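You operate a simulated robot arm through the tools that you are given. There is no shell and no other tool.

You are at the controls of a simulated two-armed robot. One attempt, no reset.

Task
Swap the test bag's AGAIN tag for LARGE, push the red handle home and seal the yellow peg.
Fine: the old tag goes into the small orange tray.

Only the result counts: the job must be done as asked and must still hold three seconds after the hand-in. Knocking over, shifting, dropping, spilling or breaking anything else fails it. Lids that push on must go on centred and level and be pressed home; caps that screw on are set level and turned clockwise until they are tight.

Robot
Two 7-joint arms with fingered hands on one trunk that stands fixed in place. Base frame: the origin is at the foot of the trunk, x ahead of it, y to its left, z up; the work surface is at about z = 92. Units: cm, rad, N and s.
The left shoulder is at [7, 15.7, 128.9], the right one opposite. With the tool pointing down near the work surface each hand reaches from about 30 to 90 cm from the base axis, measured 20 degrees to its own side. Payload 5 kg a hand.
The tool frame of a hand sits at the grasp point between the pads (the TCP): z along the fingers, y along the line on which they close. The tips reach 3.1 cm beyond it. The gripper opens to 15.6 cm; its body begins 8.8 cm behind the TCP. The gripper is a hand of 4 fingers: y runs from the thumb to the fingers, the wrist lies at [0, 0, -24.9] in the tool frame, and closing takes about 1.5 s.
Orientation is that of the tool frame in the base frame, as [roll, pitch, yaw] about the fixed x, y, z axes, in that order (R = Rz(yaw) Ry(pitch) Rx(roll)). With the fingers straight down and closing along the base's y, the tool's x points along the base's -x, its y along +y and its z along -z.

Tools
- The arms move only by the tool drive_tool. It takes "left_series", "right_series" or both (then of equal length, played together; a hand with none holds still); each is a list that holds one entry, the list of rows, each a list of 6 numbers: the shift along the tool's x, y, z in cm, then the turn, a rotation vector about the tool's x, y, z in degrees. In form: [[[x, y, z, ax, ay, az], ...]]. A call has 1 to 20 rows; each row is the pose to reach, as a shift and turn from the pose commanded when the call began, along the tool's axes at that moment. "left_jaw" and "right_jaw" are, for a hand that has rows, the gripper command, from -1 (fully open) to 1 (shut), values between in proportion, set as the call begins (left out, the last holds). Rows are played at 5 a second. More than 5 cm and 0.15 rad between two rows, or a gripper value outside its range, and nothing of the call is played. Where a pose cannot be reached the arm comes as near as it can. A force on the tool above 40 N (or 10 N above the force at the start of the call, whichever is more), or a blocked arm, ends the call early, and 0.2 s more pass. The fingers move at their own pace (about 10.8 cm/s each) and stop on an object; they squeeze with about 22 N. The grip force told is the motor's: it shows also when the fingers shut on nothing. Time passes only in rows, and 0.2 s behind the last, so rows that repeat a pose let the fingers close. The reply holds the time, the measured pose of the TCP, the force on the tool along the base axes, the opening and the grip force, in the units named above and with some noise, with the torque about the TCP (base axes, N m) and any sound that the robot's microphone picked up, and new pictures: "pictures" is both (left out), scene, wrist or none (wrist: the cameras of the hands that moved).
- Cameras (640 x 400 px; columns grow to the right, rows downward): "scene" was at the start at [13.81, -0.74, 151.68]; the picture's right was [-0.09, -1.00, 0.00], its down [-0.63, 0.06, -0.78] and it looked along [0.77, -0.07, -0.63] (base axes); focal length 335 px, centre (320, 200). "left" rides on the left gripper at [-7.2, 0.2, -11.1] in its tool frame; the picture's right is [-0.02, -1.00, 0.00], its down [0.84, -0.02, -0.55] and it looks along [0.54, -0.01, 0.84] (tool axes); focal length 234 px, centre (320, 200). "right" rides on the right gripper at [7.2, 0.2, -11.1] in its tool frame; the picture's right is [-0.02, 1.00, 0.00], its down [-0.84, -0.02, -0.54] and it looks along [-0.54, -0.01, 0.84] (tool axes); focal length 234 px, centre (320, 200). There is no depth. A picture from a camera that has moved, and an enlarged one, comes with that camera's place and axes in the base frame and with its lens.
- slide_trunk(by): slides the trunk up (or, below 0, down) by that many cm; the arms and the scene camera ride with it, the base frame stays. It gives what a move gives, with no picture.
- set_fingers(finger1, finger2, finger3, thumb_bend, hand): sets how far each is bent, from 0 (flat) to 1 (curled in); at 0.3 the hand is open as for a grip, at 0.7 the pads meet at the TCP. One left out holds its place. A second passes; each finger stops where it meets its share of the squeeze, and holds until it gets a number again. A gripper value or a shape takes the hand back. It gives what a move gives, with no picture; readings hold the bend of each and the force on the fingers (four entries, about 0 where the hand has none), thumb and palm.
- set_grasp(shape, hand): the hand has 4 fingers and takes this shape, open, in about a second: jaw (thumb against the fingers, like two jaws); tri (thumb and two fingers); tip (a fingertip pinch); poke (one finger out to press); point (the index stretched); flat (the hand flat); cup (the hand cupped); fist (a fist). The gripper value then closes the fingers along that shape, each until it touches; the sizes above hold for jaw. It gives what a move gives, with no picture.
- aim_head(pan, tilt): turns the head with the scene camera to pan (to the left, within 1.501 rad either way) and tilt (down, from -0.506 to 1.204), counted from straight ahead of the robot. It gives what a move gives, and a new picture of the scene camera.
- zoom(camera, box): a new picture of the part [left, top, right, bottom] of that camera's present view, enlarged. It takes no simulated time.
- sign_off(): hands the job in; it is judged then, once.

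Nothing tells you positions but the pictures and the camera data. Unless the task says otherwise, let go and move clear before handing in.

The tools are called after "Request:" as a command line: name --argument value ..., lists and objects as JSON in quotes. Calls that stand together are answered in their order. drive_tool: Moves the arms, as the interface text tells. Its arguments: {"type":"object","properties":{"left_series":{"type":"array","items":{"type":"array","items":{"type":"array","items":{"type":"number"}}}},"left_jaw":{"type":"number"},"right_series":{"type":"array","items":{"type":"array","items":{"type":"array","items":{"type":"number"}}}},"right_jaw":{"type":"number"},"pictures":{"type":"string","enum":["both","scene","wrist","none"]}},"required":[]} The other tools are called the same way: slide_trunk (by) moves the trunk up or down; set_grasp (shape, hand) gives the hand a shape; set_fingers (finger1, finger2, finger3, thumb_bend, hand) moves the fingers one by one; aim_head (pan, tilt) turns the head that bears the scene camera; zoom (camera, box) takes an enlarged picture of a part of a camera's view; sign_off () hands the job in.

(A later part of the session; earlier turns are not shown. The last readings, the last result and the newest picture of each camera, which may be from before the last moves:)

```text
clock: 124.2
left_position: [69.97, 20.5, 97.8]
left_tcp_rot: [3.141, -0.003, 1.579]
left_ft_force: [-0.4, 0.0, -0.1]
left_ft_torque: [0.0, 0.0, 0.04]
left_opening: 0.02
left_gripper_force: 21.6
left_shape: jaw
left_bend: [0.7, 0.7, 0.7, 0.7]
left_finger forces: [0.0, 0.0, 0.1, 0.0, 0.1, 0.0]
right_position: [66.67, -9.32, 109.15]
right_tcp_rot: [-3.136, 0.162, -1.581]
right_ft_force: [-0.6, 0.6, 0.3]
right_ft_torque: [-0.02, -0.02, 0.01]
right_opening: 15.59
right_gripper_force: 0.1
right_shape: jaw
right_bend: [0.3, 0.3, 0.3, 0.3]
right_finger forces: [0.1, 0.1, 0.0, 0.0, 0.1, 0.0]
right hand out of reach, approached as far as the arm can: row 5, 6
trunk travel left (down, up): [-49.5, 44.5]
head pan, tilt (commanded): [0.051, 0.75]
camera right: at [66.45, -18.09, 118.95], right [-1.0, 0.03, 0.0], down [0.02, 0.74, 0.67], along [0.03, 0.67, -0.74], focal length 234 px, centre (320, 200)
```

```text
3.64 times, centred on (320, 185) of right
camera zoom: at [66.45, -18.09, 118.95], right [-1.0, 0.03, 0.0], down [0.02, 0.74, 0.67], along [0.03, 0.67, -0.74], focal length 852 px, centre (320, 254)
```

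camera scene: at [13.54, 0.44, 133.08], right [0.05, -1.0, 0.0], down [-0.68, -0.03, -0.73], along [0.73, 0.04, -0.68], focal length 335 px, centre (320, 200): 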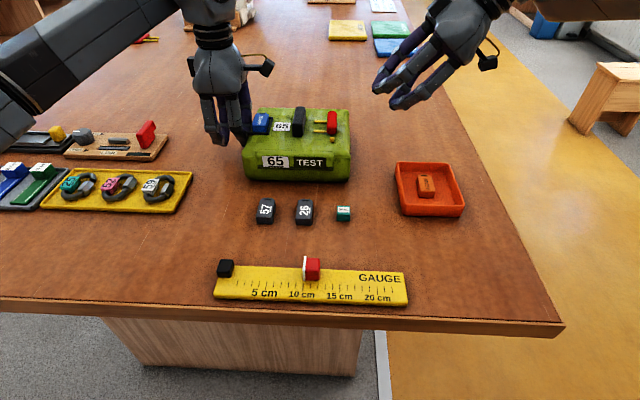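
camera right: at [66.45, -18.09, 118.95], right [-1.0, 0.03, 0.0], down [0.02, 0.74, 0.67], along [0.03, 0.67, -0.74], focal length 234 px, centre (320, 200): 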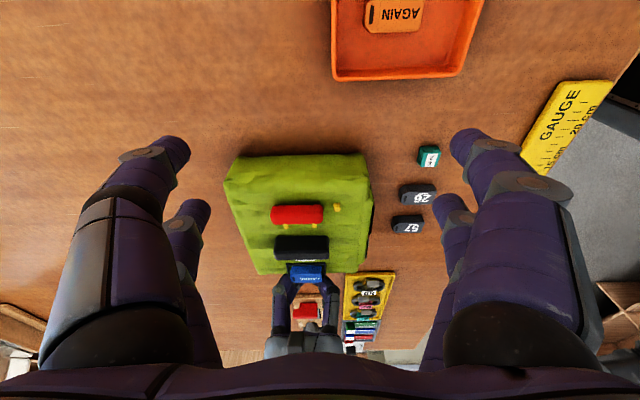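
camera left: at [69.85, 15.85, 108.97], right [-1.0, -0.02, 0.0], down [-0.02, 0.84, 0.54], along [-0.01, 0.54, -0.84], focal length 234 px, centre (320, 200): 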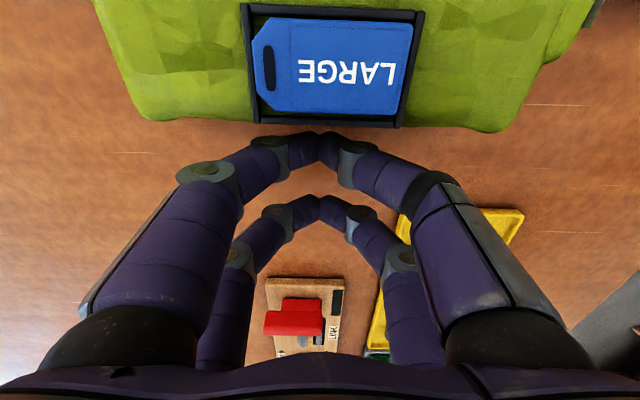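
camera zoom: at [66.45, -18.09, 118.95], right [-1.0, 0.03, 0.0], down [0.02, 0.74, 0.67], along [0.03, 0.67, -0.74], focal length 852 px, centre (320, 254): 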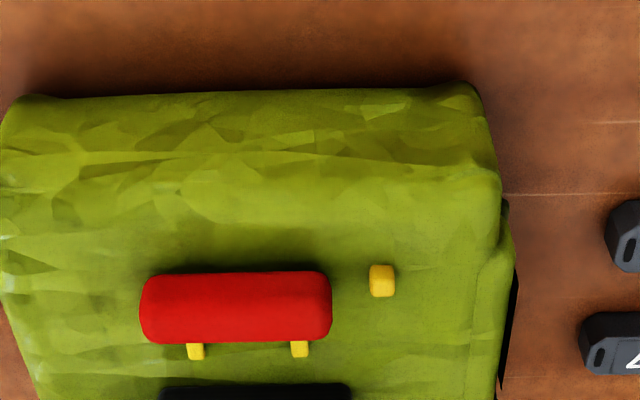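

From this angle I notice the handle is now exactly lined up with the yellow peg in y, where it started about 0.6 cm to the right. It slid that 0.6 cm freely and then hit a stop that held at 41 N, so I take it to be fully home. I'll nudge the bag the last 0.3 cm back to its original place with the left hand.

Request:
drive_tool --left_series '[[[-0.12, 0, 0, 0, 0, 0], [-0.25, 0, 0, 0, 0, 0], [-0.35, 0, 0, 0, 0, 0], [-0.35, 0, 0, 0, 0, 0]]]' --pictures "none"

Request:
zoom --camera "scene" --box '[220, 50, 380, 160]'

```text
clock: 125.2
left_position: [70.02, 20.23, 97.75]
left_tcp_rot: [-3.141, -0.003, 1.578]
left_ft_force: [0.4, 4.4, -2.6]
left_ft_torque: [0.06, 0.0, 0.01]
left_opening: 0.02
left_gripper_force: 21.5
left_shape: jaw
left_bend: [0.7, 0.7, 0.7, 0.7]
left_finger forces: [1.6, 0.1, 0.0, 0.2, 2.3, 0.0]
right_position: [66.84, -9.21, 109.02]
right_tcp_rot: [-3.134, 0.16, -1.579]
right_ft_force: [-0.3, 0.1, 1.2]
right_ft_torque: [-0.01, 0.03, 0.01]
right_opening: 15.6
right_gripper_force: 0.1
right_shape: jaw
right_bend: [0.3, 0.3, 0.3, 0.3]
right_finger forces: [0.1, 0.1, 0.0, 0.0, 0.0, 0.0]
trunk travel left (down, up): [-49.5, 44.5]
head pan, tilt (commanded): [0.051, 0.75]
```

```text
3.64 times, centred on (300, 105) of scene
camera zoom: at [13.57, 0.53, 133.08], right [0.05, -1.0, 0.0], down [-0.68, -0.03, -0.73], along [0.73, 0.04, -0.68], focal length 1219 px, centre (393, 546)
```

zoom: 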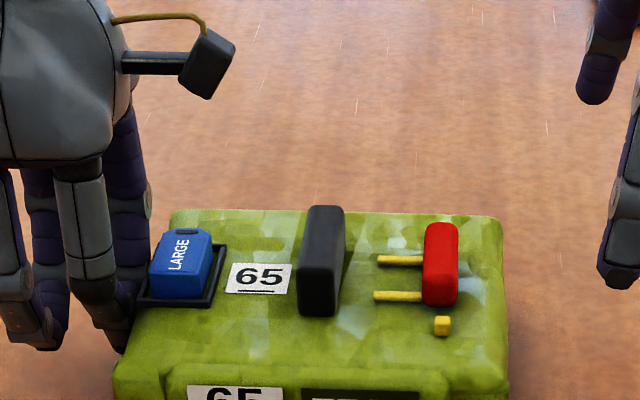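

The bag is back in its original position. The SEAL cap has to be held across y, because the handle's end is too close on the far side of the peg, and only the left hand can do that there. I'll withdraw the left hand from the bag and shape the right hand to move the cap within its reach.

Request:
drive_tool --left_series '[[[1, 0, 0, 0, 0, 0], [3, 0, 0, 0, 0, 0], [4, 0, -3, 0, 0, 0], [4, 0, -7, 0, 0, 0], [4, 0, -11, 0, 0, 0], [4, 0, -15, 0, 0, 0], [4, 0, -16, 0, 0, -8], [4, 0, -16, 0, 0, -16], [4, 0, -16, 0, 0, -24], [4, 0, -16, 0, 0, -32], [4, 0, -16, 0, 0, -40], [4, 0, -16, 0, 0, -48], [4, 0, -16, 0, 0, -56], [4, 0, -16, 0, 0, -64], [4, 0, -16, 0, 0, -72], [4, 0, -16, 0, 0, -80], [4, 0, -16, 0, 0, -88], [4, 0, -16, 0, 0, -90], [4, 0, -16, 0, 0, -90]]]' --pictures "scene"

Request:
set_fingers --hand "right" --finger1 0.58 --finger2 0.2 --finger3 1.0 --thumb_bend 0.58

Request:
set_fingers --hand "right" --finger2 1.0

Request:
zoom --camera "scene" --box '[220, 50, 380, 160]'

```text
clock: 129.2
left_position: [69.99, 23.99, 113.7]
left_tcp_rot: [3.138, 0.0, -3.132]
left_ft_force: [0.2, -0.4, 0.4]
left_ft_torque: [-0.03, -0.02, 0.01]
left_opening: 0.0
left_gripper_force: 21.8
left_shape: jaw
left_bend: [0.7, 0.7, 0.7, 0.7]
left_finger forces: [0.0, 0.0, 0.0, 0.1, 0.0, 0.0]
right_position: [66.65, -9.2, 109.07]
right_tcp_rot: [-3.135, 0.163, -1.58]
right_ft_force: [0.2, 1.1, -0.1]
right_ft_torque: [0.01, -0.01, -0.01]
right_opening: 15.57
right_gripper_force: 0.0
right_shape: jaw
right_bend: [0.3, 0.3, 0.3, 0.3]
right_finger forces: [0.0, 0.0, 0.0, 0.0, 0.0, 0.1]
trunk travel left (down, up): [-49.5, 44.5]
head pan, tilt (commanded): [0.051, 0.75]
camera scene: at [13.55, 0.45, 133.08], right [0.05, -1.0, 0.0], down [-0.68, -0.03, -0.73], along [0.73, 0.04, -0.68], focal length 335 px, centre (320, 200)
```

scene: 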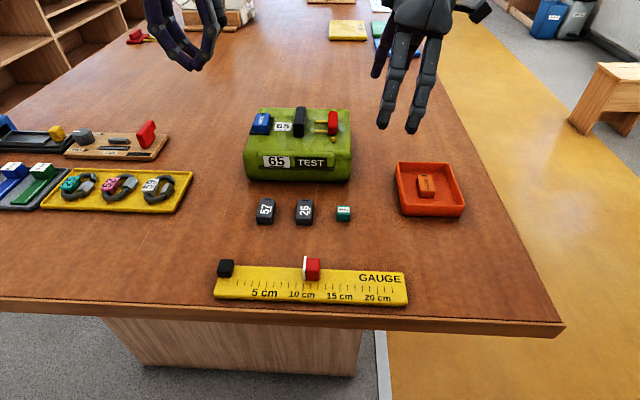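

```text
clock: 130.2
left_position: [69.87, 24.1, 113.71]
left_tcp_rot: [3.14, 0.001, -3.135]
left_ft_force: [0.3, -1.2, 0.0]
left_ft_torque: [0.02, 0.02, 0.0]
left_opening: 0.0
left_gripper_force: 22.3
left_shape: jaw
left_bend: [0.7, 0.7, 0.7, 0.7]
left_finger forces: [0.0, 0.0, 0.2, 0.0, 0.0, 0.0]
right_position: [66.74, -9.1, 109.12]
right_tcp_rot: [-3.136, 0.162, -1.581]
right_ft_force: [0.5, 0.2, -0.7]
right_ft_torque: [0.0, -0.03, -0.02]
right_opening: 5.39
right_gripper_force: 0.0
right_shape: fingers
right_bend: [0.57, 0.2, 1.0, 0.57]
right_finger forces: [0.1, 0.0, 0.0, 0.1, 0.0, 0.0]
trunk travel left (down, up): [-49.5, 44.5]
head pan, tilt (commanded): [0.051, 0.75]
```

```text
clock: 131.2
left_position: [69.88, 23.88, 113.77]
left_tcp_rot: [3.138, 0.0, -3.134]
left_ft_force: [-0.2, -0.1, 0.0]
left_ft_torque: [0.0, -0.03, 0.03]
left_opening: 0.0
left_gripper_force: 21.7
left_shape: jaw
left_bend: [0.7, 0.7, 0.7, 0.7]
left_finger forces: [0.0, 0.0, 0.1, 0.0, 0.0, 0.1]
right_position: [66.76, -9.36, 108.92]
right_tcp_rot: [-3.135, 0.161, -1.579]
right_ft_force: [0.4, -0.4, 0.1]
right_ft_torque: [0.03, 0.02, 0.0]
right_opening: 5.36
right_gripper_force: 0.1
right_shape: fingers
right_bend: [0.57, 0.86, 1.0, 0.57]
right_finger forces: [0.0, 0.0, 0.0, 0.0, 0.0, 0.0]
trunk travel left (down, up): [-49.5, 44.5]
head pan, tilt (commanded): [0.051, 0.75]
```

```text
3.64 times, centred on (300, 105) of scene
camera zoom: at [13.55, 0.45, 133.08], right [0.05, -1.0, 0.0], down [-0.68, -0.03, -0.73], along [0.73, 0.04, -0.68], focal length 1219 px, centre (393, 546)
```

zoom: 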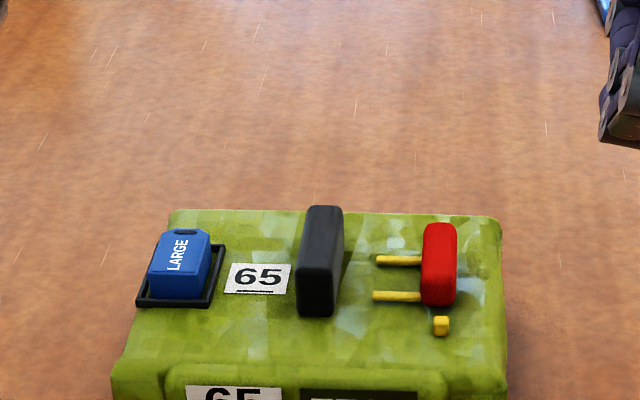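

The bag is where it was. Before the cap, I want to be sure about the handle: I'll put the closed left fingertips between the bar and the handle and spread them gently. That loads both evenly, so it won't move the bag, and it will show the handle's range.

Request:
drive_tool --left_series '[[[0, -3.3, 0, 0, -7.5, 0], [0, -6.6, 0, 0, -15, 0], [0.1, -10, 0, 0, -22.5, 0], [0.2, -13.4, 0.5, 0, -30, 0], [0.3, -16.8, 1, 0, -37.5, 0], [0.4, -20, 1.7, 0, -45, 0], [0.4, -20, 1.7, 0, -45, 0]]]' --left_jaw 1.0 --pictures "both"

Request:
zoom --camera "left" --box '[200, 100, 440, 260]'

Request:
zoom --camera "scene" --box '[220, 50, 380, 160]'

```text
clock: 132.8
left_position: [69.68, 3.98, 111.81]
left_tcp_rot: [3.139, 0.786, -3.137]
left_ft_force: [-0.3, 0.1, 0.3]
left_ft_torque: [0.02, 0.0, 0.0]
left_opening: 0.0
left_gripper_force: 22.3
left_shape: jaw
left_bend: [0.7, 0.7, 0.7, 0.7]
left_finger forces: [0.0, 0.0, 0.0, 0.0, 0.0, 0.0]
right_position: [66.87, -9.14, 109.1]
right_tcp_rot: [-3.133, 0.159, -1.579]
right_ft_force: [-0.5, -0.1, -0.1]
right_ft_torque: [-0.04, 0.04, -0.02]
right_opening: 5.36
right_gripper_force: 0.0
right_shape: fingers
right_bend: [0.57, 0.87, 1.0, 0.57]
right_finger forces: [0.0, 0.1, 0.0, 0.1, 0.1, 0.0]
trunk travel left (down, up): [-49.5, 44.5]
head pan, tilt (commanded): [0.051, 0.75]
camera scene: at [13.55, 0.54, 133.08], right [0.05, -1.0, 0.0], down [-0.68, -0.04, -0.73], along [0.73, 0.04, -0.68], focal length 335 px, centre (320, 200)
camera left: at [66.93, 4.17, 124.82], right [0.02, -1.0, 0.01], down [-0.98, -0.03, -0.21], along [0.21, -0.01, -0.98], focal length 234 px, centre (320, 200)
```

scene: 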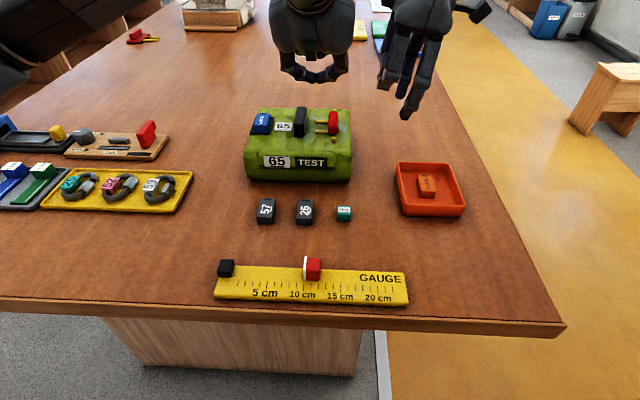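
left: 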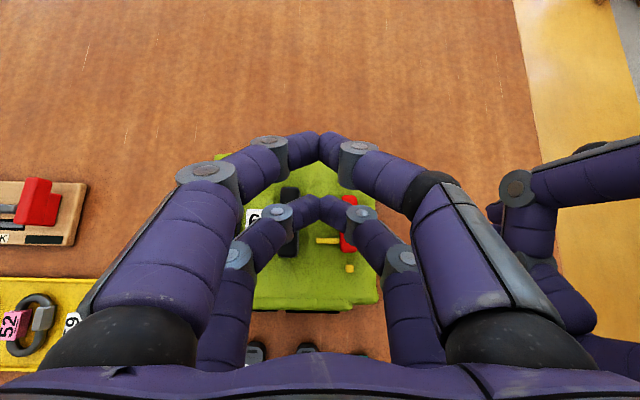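

```text
2.50 times, centred on (320, 180) of left
camera zoom: at [66.93, 4.17, 124.82], right [0.02, -1.0, 0.01], down [-0.98, -0.03, -0.21], along [0.21, -0.01, -0.98], focal length 585 px, centre (320, 250)
```

zoom: 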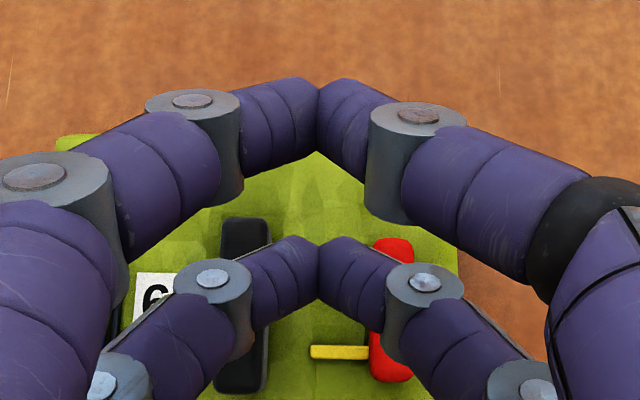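

```text
3.64 times, centred on (300, 105) of scene
camera zoom: at [13.55, 0.54, 133.08], right [0.05, -1.0, 0.0], down [-0.68, -0.04, -0.73], along [0.73, 0.04, -0.68], focal length 1219 px, centre (393, 546)
```

zoom: 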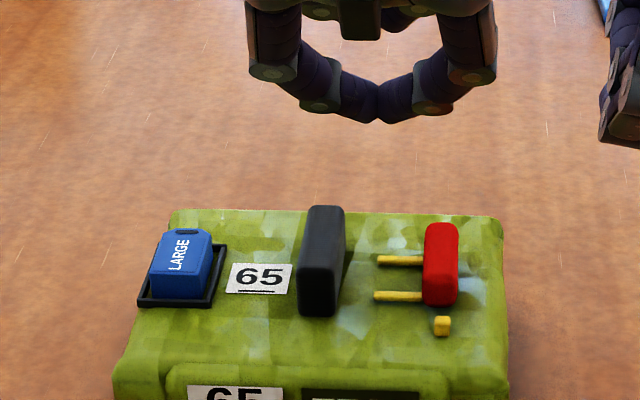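

On reflection, a wider look at the layout suggests the black block is the bag's wrapped carry grip, and the handle is at its hard inward stop, so I'll leave it there. I'll move the left hand aside and bring the right hand over the SEAL cap.

Request:
drive_tool --left_series '[[[-1, 2, -1, 0, 0, 0], [-1.5, 6, -1.5, 0, 0, 0], [-1.5, 10, -1.5, 0, 0, 0], [-1.5, 14, -1.5, 0, 0, 0], [-1.5, 18, -1.5, 0, 0, 0], [-1.5, 20, -1.5, 0, 0, 0], [-1.5, 20, -1.5, 0, 0, 0]]]' --right_series '[[[0, 2, 0, 0, 0, 0], [-0.5, 5.5, 0, 0, -5, 0], [-2.5, 9, 0.5, 0, -10, 0], [-4.5, 12, 2, 0, -15, 0], [-6.2, 13.8, 4, 0, -21, 0], [-7.3, 13.8, 6.3, 0, -21, 0], [-7.3, 13.8, 6.3, 0, -21, 0]]]' --pictures "both"

Request:
zoom --camera "right" --box '[200, 60, 440, 220]'

Request:
zoom --camera "scene" --box '[260, 110, 420, 230]'

```text
clock: 134.4
left_position: [69.49, 24.14, 114.18]
left_tcp_rot: [3.136, 0.786, -3.141]
left_ft_force: [-0.8, -0.4, 0.0]
left_ft_torque: [0.05, 0.02, 0.0]
left_opening: 0.01
left_gripper_force: 22.0
left_shape: jaw
left_bend: [0.7, 0.7, 0.7, 0.7]
left_finger forces: [0.0, 0.0, 0.0, 0.0, 0.0, 0.0]
right_position: [53.02, -1.08, 103.93]
right_tcp_rot: [-3.133, 0.53, -1.576]
right_ft_force: [-0.2, -0.7, 0.4]
right_ft_torque: [0.07, -0.01, -0.03]
right_opening: 5.35
right_gripper_force: 0.0
right_shape: fingers
right_bend: [0.57, 0.87, 1.0, 0.57]
right_finger forces: [0.0, 0.0, 0.0, 0.1, 0.0, 0.0]
trunk travel left (down, up): [-49.5, 44.5]
head pan, tilt (commanded): [0.051, 0.75]
camera scene: at [13.5, 0.3, 133.09], right [0.05, -1.0, 0.0], down [-0.68, -0.03, -0.73], along [0.73, 0.04, -0.68], focal length 335 px, centre (320, 200)
camera right: at [52.78, -12.84, 109.84], right [-1.0, 0.03, 0.01], down [0.02, 0.45, 0.89], along [0.03, 0.89, -0.45], focal length 234 px, centre (320, 200)
camera left: at [66.71, 24.26, 127.14], right [0.02, -1.0, 0.01], down [-0.98, -0.02, -0.21], along [0.21, -0.01, -0.98], focal length 234 px, centre (320, 200)
```

scene: 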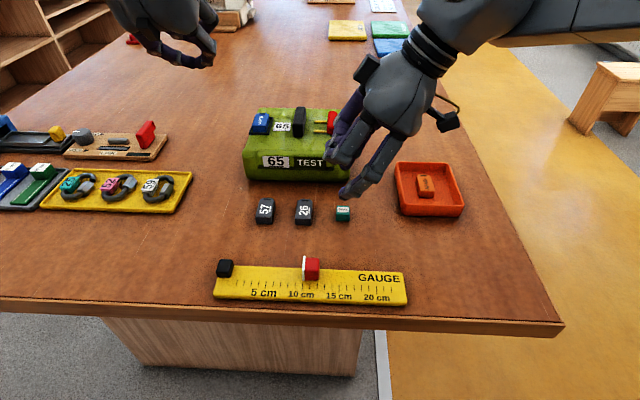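
right: 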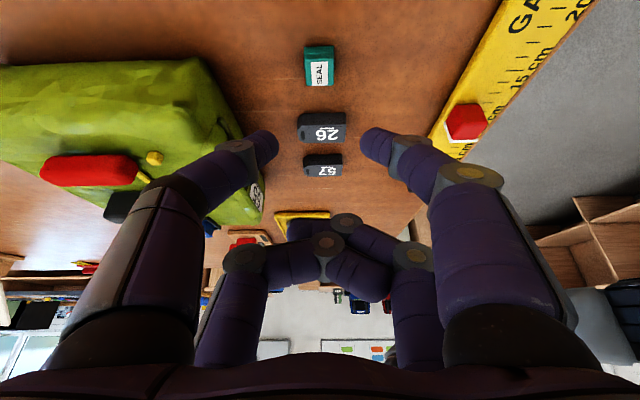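
left: 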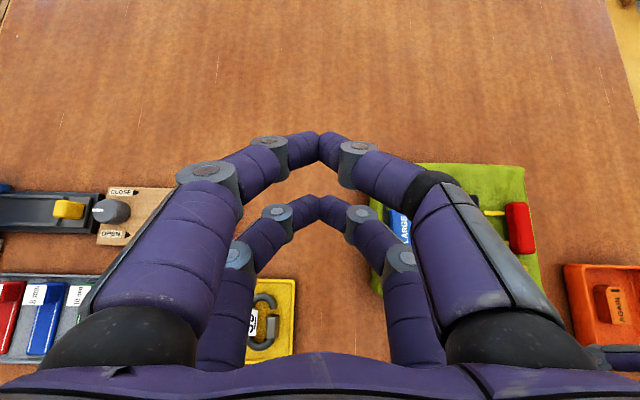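

```text
2.50 times, centred on (320, 140) of right
camera zoom: at [52.78, -12.84, 109.84], right [-1.0, 0.03, 0.01], down [0.02, 0.45, 0.89], along [0.03, 0.89, -0.45], focal length 585 px, centre (320, 350)
```

zoom: 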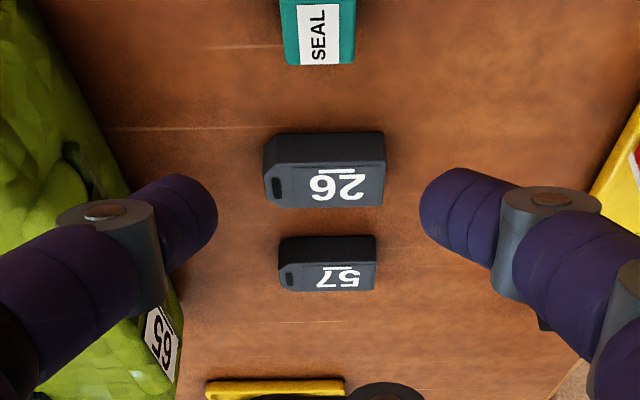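

```text
3.33 times, centred on (340, 170) of scene
camera zoom: at [13.5, 0.3, 133.09], right [0.05, -1.0, 0.0], down [-0.68, -0.03, -0.73], along [0.73, 0.04, -0.68], focal length 1117 px, centre (253, 300)
```

zoom: 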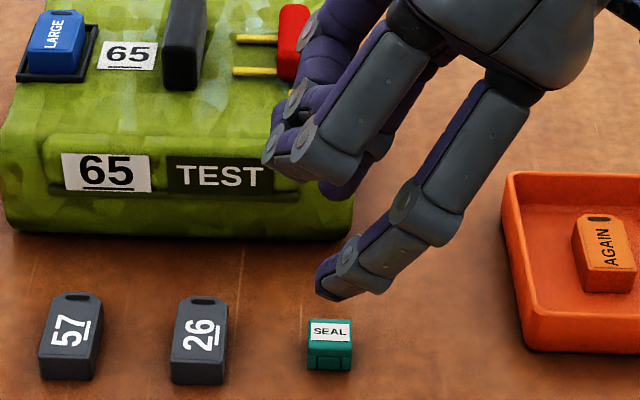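

The pair straddles the cap in x. I'll go down 5 cm and check again.

Request:
drive_tool --right_series '[[[0.9, 0, 1.7, 0, 0, 0], [1.7, 0, 3.2, 0, 0, 0], [2.36, 0, 4.41, 0, 0, 0], [2.36, 0, 4.41, 0, 0, 0]]]' --pictures "none"

Request:
zoom --camera "right" --box '[200, 60, 440, 220]'

Request:
zoom --camera "scene" --box '[280, 150, 400, 240]'

```text
clock: 135.4
left_position: [69.43, 24.21, 114.13]
left_tcp_rot: [3.137, 0.785, -3.137]
left_ft_force: [0.1, -0.2, 0.2]
left_ft_torque: [-0.02, -0.03, 0.02]
left_opening: 0.0
left_gripper_force: 22.0
left_shape: jaw
left_bend: [0.7, 0.7, 0.7, 0.7]
left_finger forces: [0.1, 0.1, 0.0, 0.0, 0.0, 0.0]
right_position: [52.93, -0.6, 98.75]
right_tcp_rot: [-3.135, 0.528, -1.577]
right_ft_force: [0.0, 0.4, -0.2]
right_ft_torque: [0.01, 0.0, 0.0]
right_opening: 5.38
right_gripper_force: 0.0
right_shape: fingers
right_bend: [0.57, 0.87, 1.0, 0.57]
right_finger forces: [0.0, 0.0, 0.0, 0.1, 0.0, 0.0]
trunk travel left (down, up): [-49.5, 44.5]
head pan, tilt (commanded): [0.051, 0.75]
```

```text
2.50 times, centred on (320, 140) of right
camera zoom: at [52.79, -12.39, 104.88], right [-1.0, 0.03, 0.01], down [0.02, 0.45, 0.89], along [0.02, 0.89, -0.45], focal length 585 px, centre (320, 350)
```

zoom: 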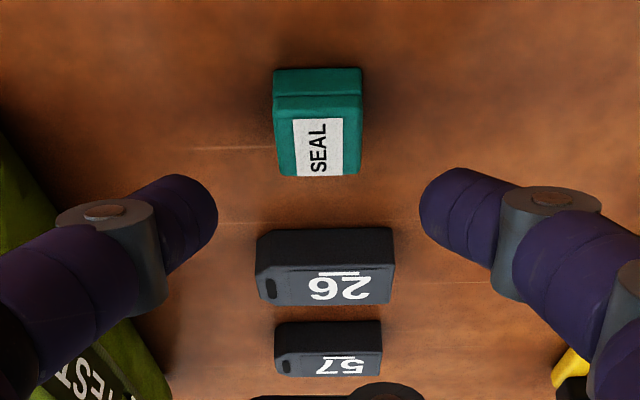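

```text
4.44 times, centred on (340, 195) of scene
camera zoom: at [13.52, 0.42, 133.09], right [0.05, -1.0, 0.0], down [-0.68, -0.03, -0.73], along [0.73, 0.04, -0.68], focal length 1490 px, centre (231, 222)
```

zoom: 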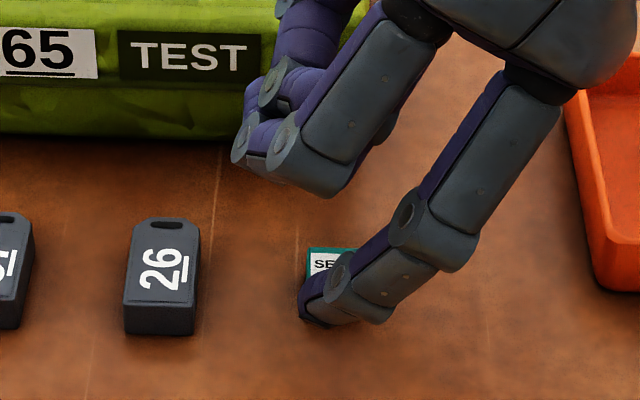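

Alignment is good in both directions. I'll lower to gripping height and close on the cap.

Request:
drive_tool --right_series '[[[0.4, 0, 0.7, 0, 0, 0], [0.75, 0, 1.3, 0, 0, 0], [0.88, 0, 1.5, 0, 0, 0], [0.88, 0, 1.5, 0, 0, 0]]]' --pictures "none"

Request:
set_fingers --hand "right" --finger1 0.74 --thumb_bend 0.74

Request:
zoom --camera "right" --box '[200, 60, 440, 220]'

Request:
zoom --camera "scene" --box '[280, 150, 400, 240]'

```text
clock: 136.4
left_position: [69.47, 24.2, 114.07]
left_tcp_rot: [3.135, 0.784, -3.14]
left_ft_force: [-0.4, 0.2, 0.3]
left_ft_torque: [-0.01, 0.05, 0.01]
left_opening: 0.0
left_gripper_force: 21.5
left_shape: jaw
left_bend: [0.7, 0.7, 0.7, 0.7]
left_finger forces: [0.1, 0.0, 0.0, 0.0, 0.0, 0.0]
right_position: [53.11, -0.55, 97.21]
right_tcp_rot: [-3.135, 0.528, -1.576]
right_ft_force: [-0.1, -0.6, -0.3]
right_ft_torque: [0.04, 0.02, 0.0]
right_opening: 5.4
right_gripper_force: 0.1
right_shape: fingers
right_bend: [0.57, 0.87, 1.0, 0.57]
right_finger forces: [0.0, 0.0, 0.0, 0.0, 0.0, 0.0]
trunk travel left (down, up): [-49.5, 44.5]
head pan, tilt (commanded): [0.051, 0.75]
```

```text
clock: 137.4
left_position: [69.47, 24.33, 114.22]
left_tcp_rot: [3.136, 0.785, -3.138]
left_ft_force: [0.8, -0.2, 1.5]
left_ft_torque: [0.01, 0.04, 0.01]
left_opening: 0.0
left_gripper_force: 22.0
left_shape: jaw
left_bend: [0.7, 0.7, 0.7, 0.7]
left_finger forces: [0.0, 0.1, 0.1, 0.0, 0.0, 0.0]
right_position: [53.06, -0.47, 97.34]
right_tcp_rot: [-3.133, 0.529, -1.575]
right_ft_force: [1.4, 0.2, 11.8]
right_ft_torque: [-0.06, -0.11, -0.02]
right_opening: 1.06
right_gripper_force: 13.0
right_shape: fingers
right_bend: [0.65, 0.87, 1.0, 0.72]
right_finger forces: [7.0, 0.0, 0.0, 0.1, 18.6, 0.0]
trunk travel left (down, up): [-49.5, 44.5]
head pan, tilt (commanded): [0.051, 0.75]
```

```text
2.50 times, centred on (320, 140) of right
camera zoom: at [52.82, -12.33, 103.27], right [-1.0, 0.03, 0.0], down [0.02, 0.45, 0.89], along [0.03, 0.89, -0.45], focal length 585 px, centre (320, 350)
```

zoom: 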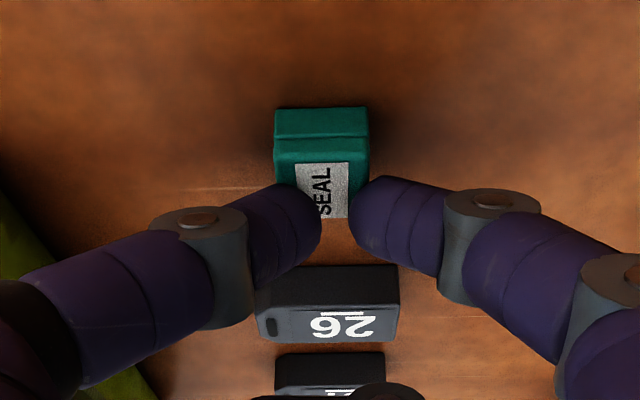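

```text
4.44 times, centred on (340, 195) of scene
camera zoom: at [13.45, 0.46, 133.1], right [0.05, -1.0, 0.0], down [-0.68, -0.03, -0.73], along [0.73, 0.04, -0.68], focal length 1490 px, centre (231, 222)
```

zoom: 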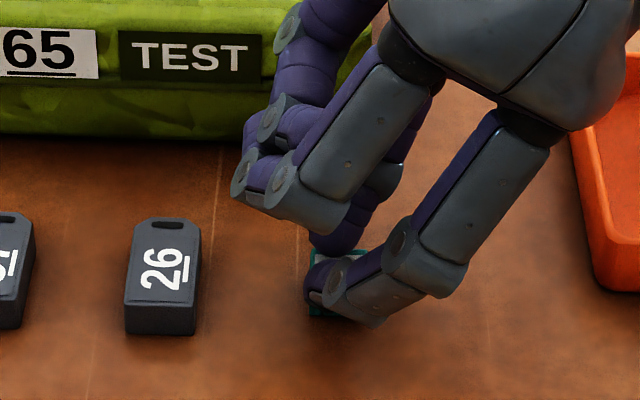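

The opening reads only 1 cm, so the thumb has ridden onto the cap's top instead of gripping its side. I'll open immediately and look.

Request:
set_fingers --hand "right" --finger1 0.55 --thumb_bend 0.55

Request:
zoom --camera "right" --box '[200, 60, 440, 220]'

Request:
zoom --camera "scene" --box '[300, 180, 380, 240]'

```text
clock: 138.4
left_position: [69.46, 24.39, 114.13]
left_tcp_rot: [3.137, 0.785, -3.139]
left_ft_force: [0.5, -0.4, 0.0]
left_ft_torque: [0.01, 0.02, -0.01]
left_opening: 0.01
left_gripper_force: 21.8
left_shape: jaw
left_bend: [0.7, 0.7, 0.7, 0.7]
left_finger forces: [0.1, 0.0, 0.0, 0.1, 0.0, 0.0]
right_position: [53.04, -0.56, 97.15]
right_tcp_rot: [-3.135, 0.529, -1.577]
right_ft_force: [-0.9, 0.3, 0.2]
right_ft_torque: [0.0, 0.01, -0.01]
right_opening: 6.06
right_gripper_force: 0.1
right_shape: fingers
right_bend: [0.55, 0.87, 1.0, 0.55]
right_finger forces: [0.2, 0.0, 0.0, 0.0, 0.1, 0.0]
trunk travel left (down, up): [-49.5, 44.5]
head pan, tilt (commanded): [0.051, 0.75]
```

```text
2.50 times, centred on (320, 140) of right
camera zoom: at [52.85, -12.35, 103.14], right [-1.0, 0.03, 0.01], down [0.02, 0.45, 0.89], along [0.02, 0.89, -0.45], focal length 585 px, centre (320, 350)
```

zoom: 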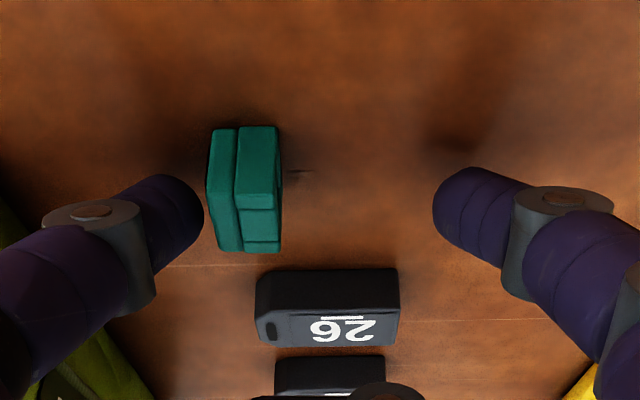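

```text
6.67 times, centred on (340, 210) of scene
camera zoom: at [13.54, 0.47, 133.08], right [0.05, -1.0, 0.0], down [-0.68, -0.03, -0.73], along [0.73, 0.04, -0.68], focal length 2234 px, centre (187, 133)
```

zoom: 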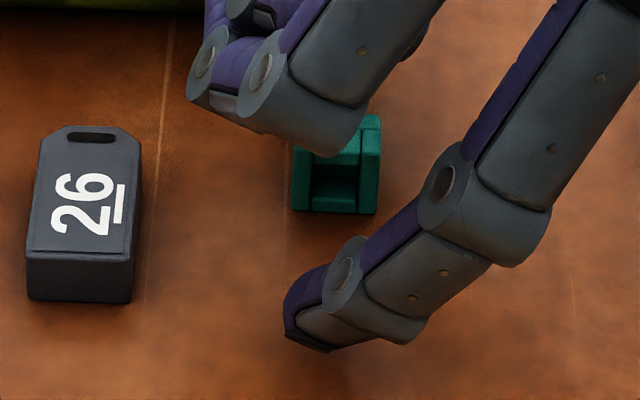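

The cap has tipped onto its side, cavity toward me, lying between the fingers. It needs to be stood up again: I'll regrip it lower down across x, carry it to open space and turn it upright there. First I'll centre on it.

Request:
drive_tool --right_series '[[[0, -0.8, 0, 0, 0, 0], [0, -1.6, 0, 0, 0, 0], [0, -2.1, 0, 0, 0, 0], [0.13, -2.1, 0.22, 0, 0, 0], [0.13, -2.1, 0.22, 0, 0, 0]]]' --pictures "none"

Request:
zoom --camera "right" --box '[200, 60, 440, 220]'

Request:
zoom --camera "scene" --box '[300, 170, 400, 240]'

```text
clock: 139.6
left_position: [69.4, 24.28, 114.16]
left_tcp_rot: [3.135, 0.784, -3.14]
left_ft_force: [0.8, -0.5, 0.0]
left_ft_torque: [0.01, -0.02, -0.05]
left_opening: 0.01
left_gripper_force: 21.7
left_shape: jaw
left_bend: [0.7, 0.7, 0.7, 0.7]
left_finger forces: [0.0, 0.0, 0.0, 0.0, 0.1, 0.0]
right_position: [55.17, -0.79, 97.14]
right_tcp_rot: [-3.135, 0.528, -1.575]
right_ft_force: [-3.7, -2.6, 1.1]
right_ft_torque: [-0.04, -0.06, -0.22]
right_opening: 5.87
right_gripper_force: 1.9
right_shape: fingers
right_bend: [0.55, 0.87, 1.0, 0.56]
right_finger forces: [0.1, 0.0, 0.0, 0.0, 4.3, 0.0]
trunk travel left (down, up): [-49.5, 44.5]
head pan, tilt (commanded): [0.051, 0.75]
```

```text
2.50 times, centred on (320, 140) of right
camera zoom: at [54.85, -12.44, 102.98], right [-1.0, 0.03, 0.01], down [0.02, 0.45, 0.89], along [0.02, 0.89, -0.45], focal length 585 px, centre (320, 350)
```

zoom: 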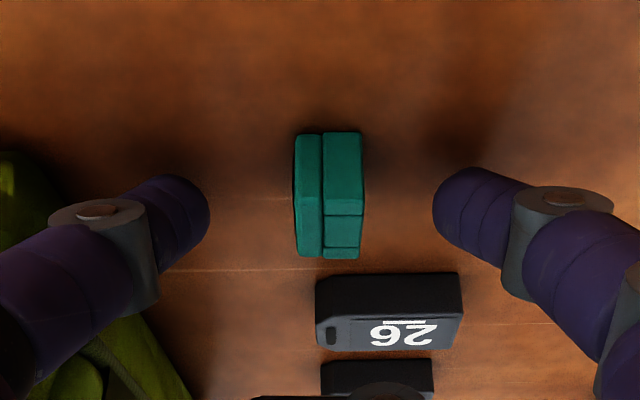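

```text
5.71 times, centred on (350, 205) of scene
camera zoom: at [13.48, 0.42, 133.09], right [0.05, -1.0, 0.0], down [-0.68, -0.03, -0.73], along [0.73, 0.04, -0.68], focal length 1915 px, centre (149, 171)
```

zoom: 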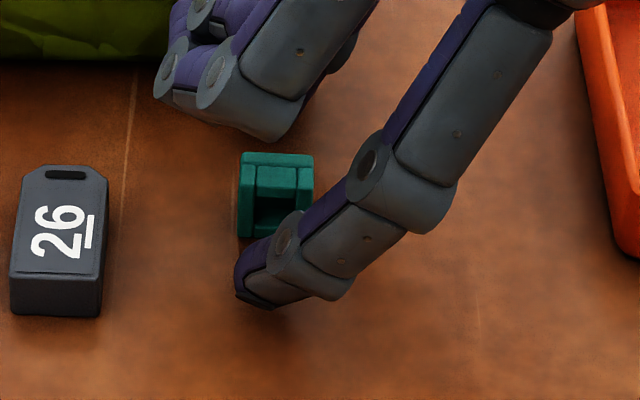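

The thumb's outer joint is brushing the bag's front, so I'll narrow the fingers right away to pull it clear.

Request:
set_fingers --hand "right" --finger1 0.61 --thumb_bend 0.62

Request:
zoom --camera "right" --box '[200, 60, 440, 220]'

Request:
zoom --camera "scene" --box '[220, 50, 380, 160]'

```text
clock: 140.6
left_position: [69.46, 24.27, 114.2]
left_tcp_rot: [3.135, 0.784, -3.138]
left_ft_force: [0.9, 0.0, 0.2]
left_ft_torque: [0.01, -0.01, 0.0]
left_opening: 0.03
left_gripper_force: 22.3
left_shape: jaw
left_bend: [0.7, 0.7, 0.7, 0.7]
left_finger forces: [0.1, 0.1, 0.1, 0.0, 0.0, 0.0]
right_position: [55.09, -0.6, 96.96]
right_tcp_rot: [-3.136, 0.529, -1.576]
right_ft_force: [-0.6, 0.3, 0.3]
right_ft_torque: [-0.03, 0.03, 0.0]
right_opening: 3.65
right_gripper_force: 0.0
right_shape: fingers
right_bend: [0.61, 0.87, 1.0, 0.62]
right_finger forces: [0.0, 0.1, 0.0, 0.0, 0.0, 0.1]
trunk travel left (down, up): [-49.5, 44.5]
head pan, tilt (commanded): [0.051, 0.75]
```

```text
2.50 times, centred on (320, 140) of right
camera zoom: at [54.88, -12.41, 102.97], right [-1.0, 0.03, 0.01], down [0.02, 0.45, 0.89], along [0.02, 0.89, -0.45], focal length 585 px, centre (320, 350)
```

zoom: 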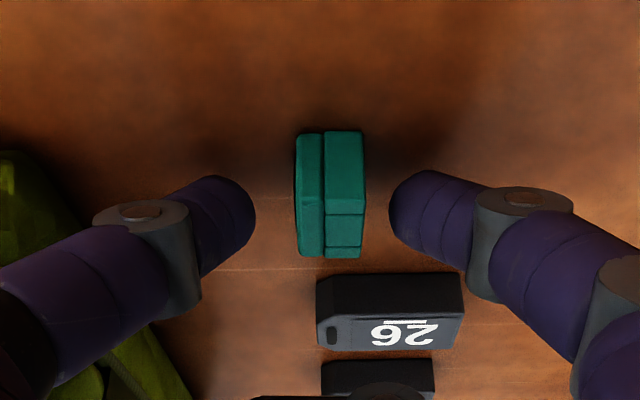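

```text
3.64 times, centred on (300, 105) of scene
camera zoom: at [13.53, 0.45, 133.08], right [0.05, -1.0, 0.0], down [-0.68, -0.03, -0.73], along [0.73, 0.04, -0.68], focal length 1219 px, centre (393, 546)
```

zoom: 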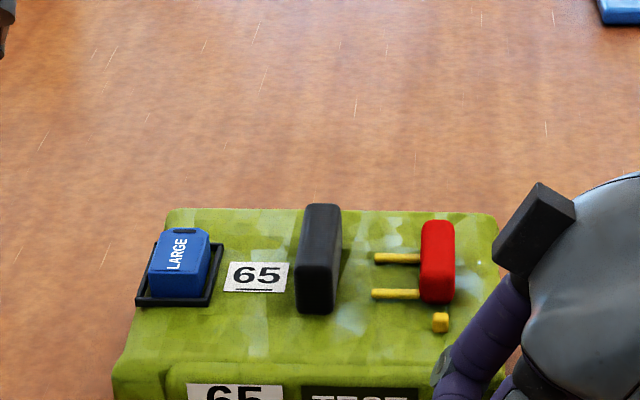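

Contact is gone; the bag only moved 2–3 mm back. The cap is now centred between the fingertips at mid-height, so I'll close on it.

Request:
set_fingers --hand "right" --finger1 0.74 --thumb_bend 0.74

Request:
zoom --camera "right" --box '[200, 60, 440, 220]'

Request:
zoom --camera "scene" --box '[300, 170, 400, 240]'

```text
clock: 141.6
left_position: [69.44, 24.3, 114.14]
left_tcp_rot: [3.134, 0.785, -3.14]
left_ft_force: [0.6, 0.0, -0.2]
left_ft_torque: [-0.01, 0.02, 0.02]
left_opening: 0.0
left_gripper_force: 22.1
left_shape: jaw
left_bend: [0.7, 0.7, 0.7, 0.7]
left_finger forces: [0.0, 0.0, 0.0, 0.0, 0.1, 0.0]
right_position: [55.06, -0.62, 96.99]
right_tcp_rot: [-3.134, 0.528, -1.576]
right_ft_force: [0.5, 0.3, 0.2]
right_ft_torque: [0.0, -0.04, -0.03]
right_opening: 1.52
right_gripper_force: 7.7
right_shape: fingers
right_bend: [0.65, 0.87, 1.0, 0.68]
right_finger forces: [8.1, 0.1, 0.0, 0.1, 8.2, 0.0]
trunk travel left (down, up): [-49.5, 44.5]
head pan, tilt (commanded): [0.051, 0.75]
```

```text
2.50 times, centred on (320, 140) of right
camera zoom: at [54.89, -12.4, 102.97], right [-1.0, 0.03, 0.01], down [0.02, 0.45, 0.89], along [0.02, 0.89, -0.45], focal length 585 px, centre (320, 350)
```

zoom: 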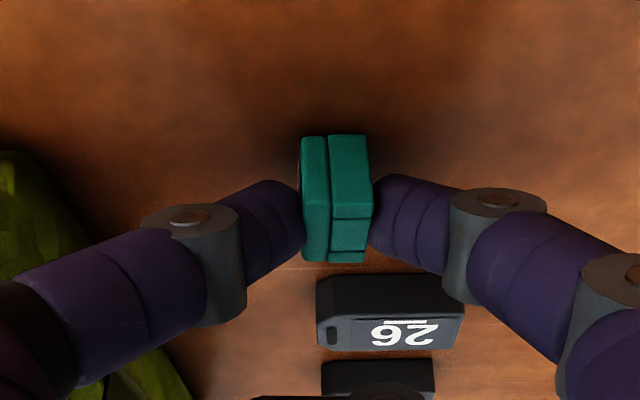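

```text
5.71 times, centred on (350, 205) of scene
camera zoom: at [13.54, 0.45, 133.08], right [0.05, -1.0, 0.0], down [-0.68, -0.03, -0.73], along [0.73, 0.04, -0.68], focal length 1915 px, centre (149, 171)
```

zoom: 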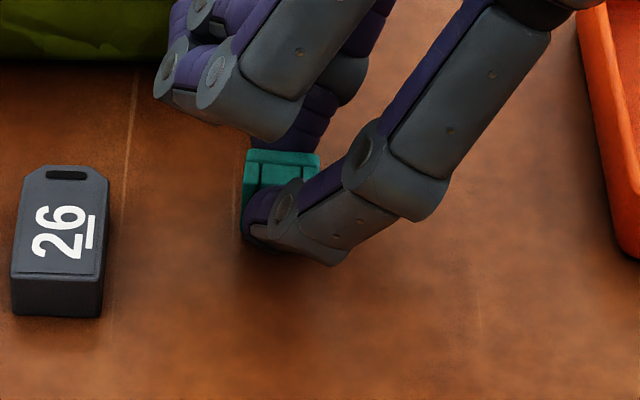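

The cap is held firmly at mid-height. I'll lift it and carry it to the open strip in front of the tags, where there's room to tip it upright and the left hand can pick it up.

Request:
drive_tool --right_series '[[[-0.5, 0, -0.86, 0, 0, 0], [-1.5, 0, -2.6, 0, 0, 0], [-3.04, 0, -5.18, 0, 0, 0], [-3.6, 2.1, -4.8, 0, 0, 0], [-4.5, 4.2, -4.3, 0, 0, 0], [-5.4, 6.3, -3.76, 0, 0, 0], [-4.2, 6.3, -1.7, 0, 0, 0], [-3.2, 6.3, 0, 0, 0, 0], [-3.2, 6.3, 0, 0, 0, 0]]]' --pictures "both"

Request:
zoom --camera "right" --box '[200, 60, 440, 220]'

Request:
zoom --camera "scene" --box '[260, 170, 400, 280]'

```text
clock: 143.6
left_position: [69.46, 24.34, 114.17]
left_tcp_rot: [3.136, 0.786, -3.137]
left_ft_force: [0.2, 0.4, -0.7]
left_ft_torque: [-0.01, 0.01, -0.01]
left_opening: 0.0
left_gripper_force: 21.5
left_shape: jaw
left_bend: [0.7, 0.7, 0.7, 0.7]
left_finger forces: [0.0, 0.0, 0.0, 0.0, 0.1, 0.0]
right_position: [48.78, 2.45, 98.28]
right_tcp_rot: [-3.132, 0.53, -1.576]
right_ft_force: [0.0, -0.1, -0.5]
right_ft_torque: [-0.02, -0.05, -0.01]
right_opening: 1.51
right_gripper_force: 8.0
right_shape: fingers
right_bend: [0.65, 0.87, 1.0, 0.68]
right_finger forces: [8.1, 0.0, 0.0, 0.0, 8.2, 0.0]
trunk travel left (down, up): [-49.5, 44.5]
head pan, tilt (commanded): [0.051, 0.75]
camera scene: at [13.5, 0.46, 133.09], right [0.05, -1.0, 0.0], down [-0.68, -0.03, -0.73], along [0.73, 0.04, -0.68], focal length 335 px, centre (320, 200)
camera right: at [48.53, -9.33, 104.39], right [-1.0, 0.03, 0.01], down [0.02, 0.45, 0.89], along [0.02, 0.89, -0.45], focal length 234 px, centre (320, 200)
```

scene: 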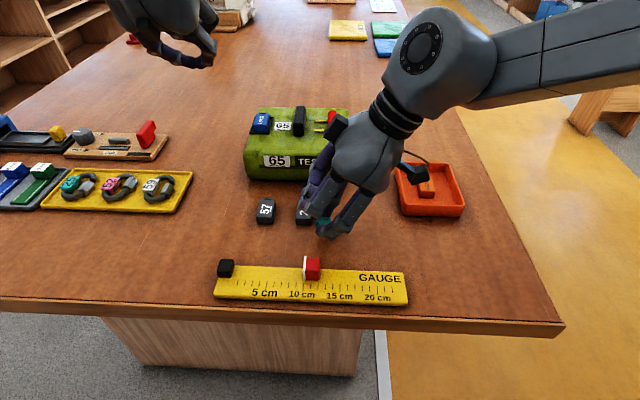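
right: 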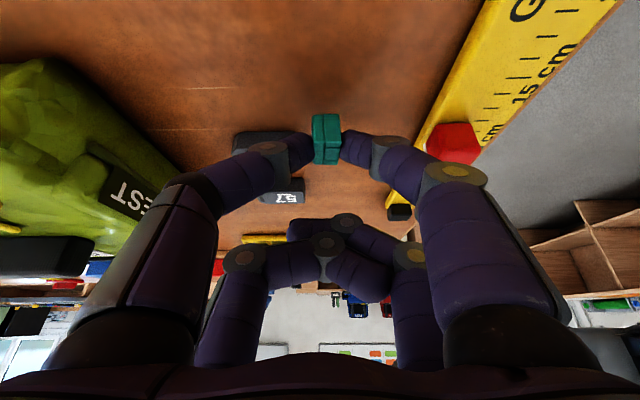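

```text
2.50 times, centred on (320, 140) of right
camera zoom: at [48.53, -9.33, 104.39], right [-1.0, 0.03, 0.01], down [0.02, 0.45, 0.89], along [0.02, 0.89, -0.45], focal length 585 px, centre (320, 350)
```

zoom: 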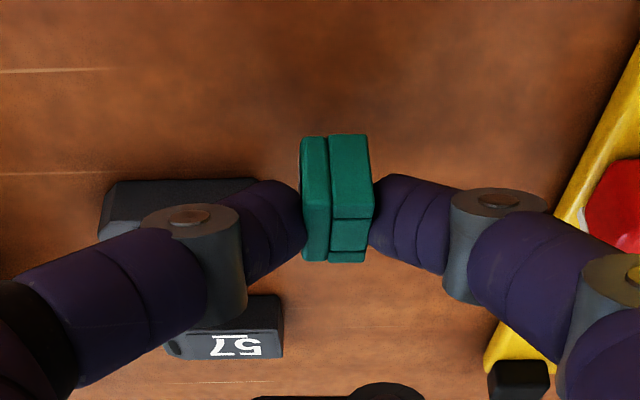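

```text
3.64 times, centred on (330, 225) of scene
camera zoom: at [13.5, 0.46, 133.09], right [0.05, -1.0, 0.0], down [-0.68, -0.03, -0.73], along [0.73, 0.04, -0.68], focal length 1219 px, centre (284, 109)
```

zoom: 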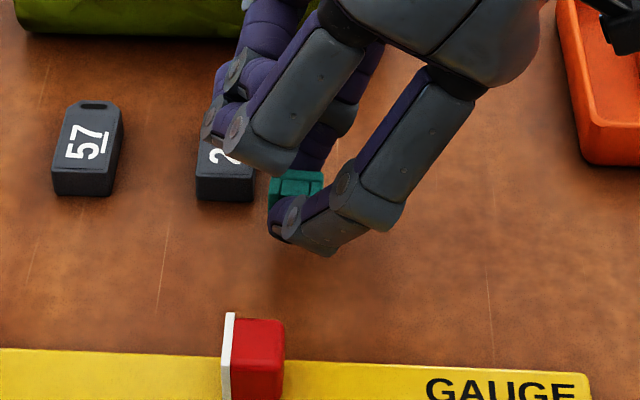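

I'll set it down lying flat and open the fingers a little.

Request:
drive_tool --right_series '[[[0.3, 0, 0.5, 0, 0, 0], [0.5, 0, 0.86, 0, 0, 0], [0.62, 0, 1.06, 0, 0, 0], [0.62, 0, 1.06, 0, 0, 0]]]' --pictures "none"

Request:
set_fingers --hand "right" --finger1 0.6 --thumb_bend 0.6

Request:
zoom --camera "right" --box '[200, 60, 440, 220]'

Request:
zoom --camera "scene" --box '[280, 180, 380, 260]'

```text
clock: 144.6
left_position: [69.48, 24.27, 114.09]
left_tcp_rot: [3.136, 0.786, -3.139]
left_ft_force: [0.3, -0.3, 0.2]
left_ft_torque: [0.01, -0.04, 0.0]
left_opening: 0.0
left_gripper_force: 21.9
left_shape: jaw
left_bend: [0.7, 0.7, 0.7, 0.7]
left_finger forces: [0.0, 0.1, 0.1, 0.0, 0.0, 0.0]
right_position: [48.88, 2.23, 97.2]
right_tcp_rot: [-3.135, 0.529, -1.576]
right_ft_force: [0.2, -0.7, -1.2]
right_ft_torque: [0.01, 0.02, 0.01]
right_opening: 1.51
right_gripper_force: 7.6
right_shape: fingers
right_bend: [0.65, 0.87, 1.0, 0.68]
right_finger forces: [8.1, 0.0, 0.1, 0.0, 8.2, 0.0]
trunk travel left (down, up): [-49.5, 44.5]
head pan, tilt (commanded): [0.051, 0.75]
```

```text
clock: 145.6
left_position: [69.55, 24.32, 114.09]
left_tcp_rot: [3.136, 0.786, -3.138]
left_ft_force: [0.7, 0.3, -0.2]
left_ft_torque: [-0.02, 0.01, -0.02]
left_opening: 0.02
left_gripper_force: 22.4
left_shape: jaw
left_bend: [0.7, 0.7, 0.7, 0.7]
left_finger forces: [0.0, 0.0, 0.0, 0.1, 0.0, 0.0]
right_position: [48.8, 2.2, 97.25]
right_tcp_rot: [-3.134, 0.529, -1.577]
right_ft_force: [0.2, -0.3, 0.0]
right_ft_torque: [0.01, 0.02, -0.02]
right_opening: 4.1
right_gripper_force: 0.2
right_shape: fingers
right_bend: [0.6, 0.87, 1.0, 0.6]
right_finger forces: [0.0, 0.0, 0.1, 0.0, 0.1, 0.1]
trunk travel left (down, up): [-49.5, 44.5]
head pan, tilt (commanded): [0.051, 0.75]
```

```text
2.50 times, centred on (320, 140) of right
camera zoom: at [48.59, -9.54, 103.21], right [-1.0, 0.03, 0.01], down [0.02, 0.45, 0.89], along [0.02, 0.89, -0.45], focal length 585 px, centre (320, 350)
```

zoom: 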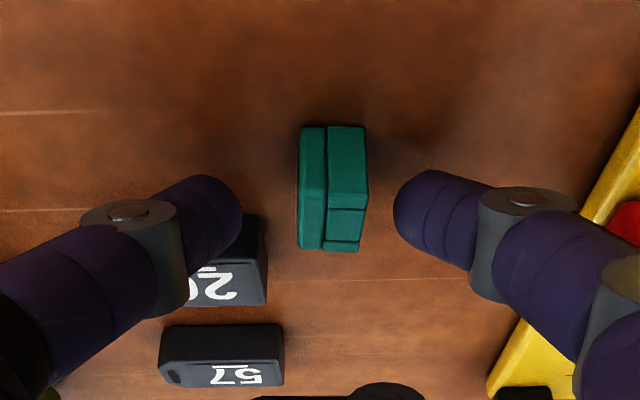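

```text
5.00 times, centred on (330, 220) of scene
camera zoom: at [13.54, 0.46, 133.08], right [0.05, -1.0, 0.0], down [-0.68, -0.03, -0.73], along [0.73, 0.04, -0.68], focal length 1676 px, centre (270, 100)
```

zoom: 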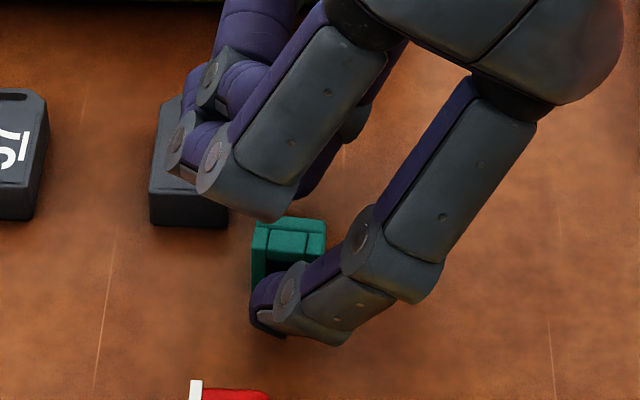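

It's lying with its label end toward +X. I'll raise the fingertips to near its top edge, open finger1 wide, and use the thumb to push the top toward me so it rolls upright.

Request:
drive_tool --right_series '[[[-0.2, 0, -0.3, 0, 0, 0], [-0.35, 0, -0.6, 0, 0, 0], [-0.35, 0, -0.6, 0, 0, 0]]]' --pictures "none"

Request:
set_fingers --hand "right" --finger1 0.46 --thumb_bend 0.64

Request:
zoom --camera "right" --box '[200, 60, 440, 220]'

```text
clock: 146.4
left_position: [69.57, 24.26, 114.08]
left_tcp_rot: [3.136, 0.786, -3.139]
left_ft_force: [0.0, -0.3, -0.2]
left_ft_torque: [0.02, -0.01, 0.01]
left_opening: 0.01
left_gripper_force: 22.1
left_shape: jaw
left_bend: [0.7, 0.7, 0.7, 0.7]
left_finger forces: [0.0, 0.0, 0.0, 0.0, 0.0, 0.0]
right_position: [48.97, 2.19, 98.03]
right_tcp_rot: [-3.134, 0.528, -1.578]
right_ft_force: [0.0, 1.2, 0.0]
right_ft_torque: [0.01, -0.01, 0.03]
right_opening: 4.08
right_gripper_force: 0.2
right_shape: fingers
right_bend: [0.6, 0.87, 1.0, 0.6]
right_finger forces: [0.0, 0.1, 0.0, 0.0, 0.0, 0.0]
trunk travel left (down, up): [-49.5, 44.5]
head pan, tilt (commanded): [0.051, 0.75]
```

```text
clock: 147.4
left_position: [69.39, 24.35, 114.12]
left_tcp_rot: [3.136, 0.785, -3.138]
left_ft_force: [-0.3, 0.6, -0.3]
left_ft_torque: [0.0, 0.03, 0.01]
left_opening: 0.0
left_gripper_force: 22.1
left_shape: jaw
left_bend: [0.7, 0.7, 0.7, 0.7]
left_finger forces: [0.1, 0.1, 0.0, 0.0, 0.0, 0.0]
right_position: [48.97, 2.22, 98.03]
right_tcp_rot: [-3.135, 0.529, -1.577]
right_ft_force: [0.6, 1.0, 0.5]
right_ft_torque: [-0.01, 0.02, 0.02]
right_opening: 6.15
right_gripper_force: 0.0
right_shape: fingers
right_bend: [0.46, 0.87, 1.0, 0.64]
right_finger forces: [0.0, 0.1, 0.0, 0.1, 0.1, 0.0]
trunk travel left (down, up): [-49.5, 44.5]
head pan, tilt (commanded): [0.051, 0.75]
```

```text
2.50 times, centred on (320, 140) of right
camera zoom: at [48.68, -9.52, 103.95], right [-1.0, 0.03, 0.01], down [0.02, 0.45, 0.89], along [0.02, 0.89, -0.45], focal length 585 px, centre (320, 350)
```

zoom: 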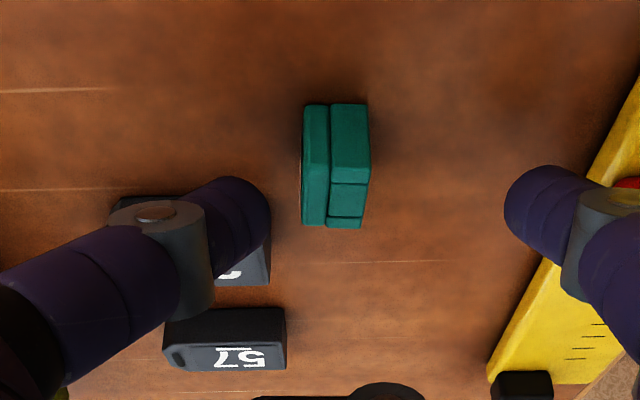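

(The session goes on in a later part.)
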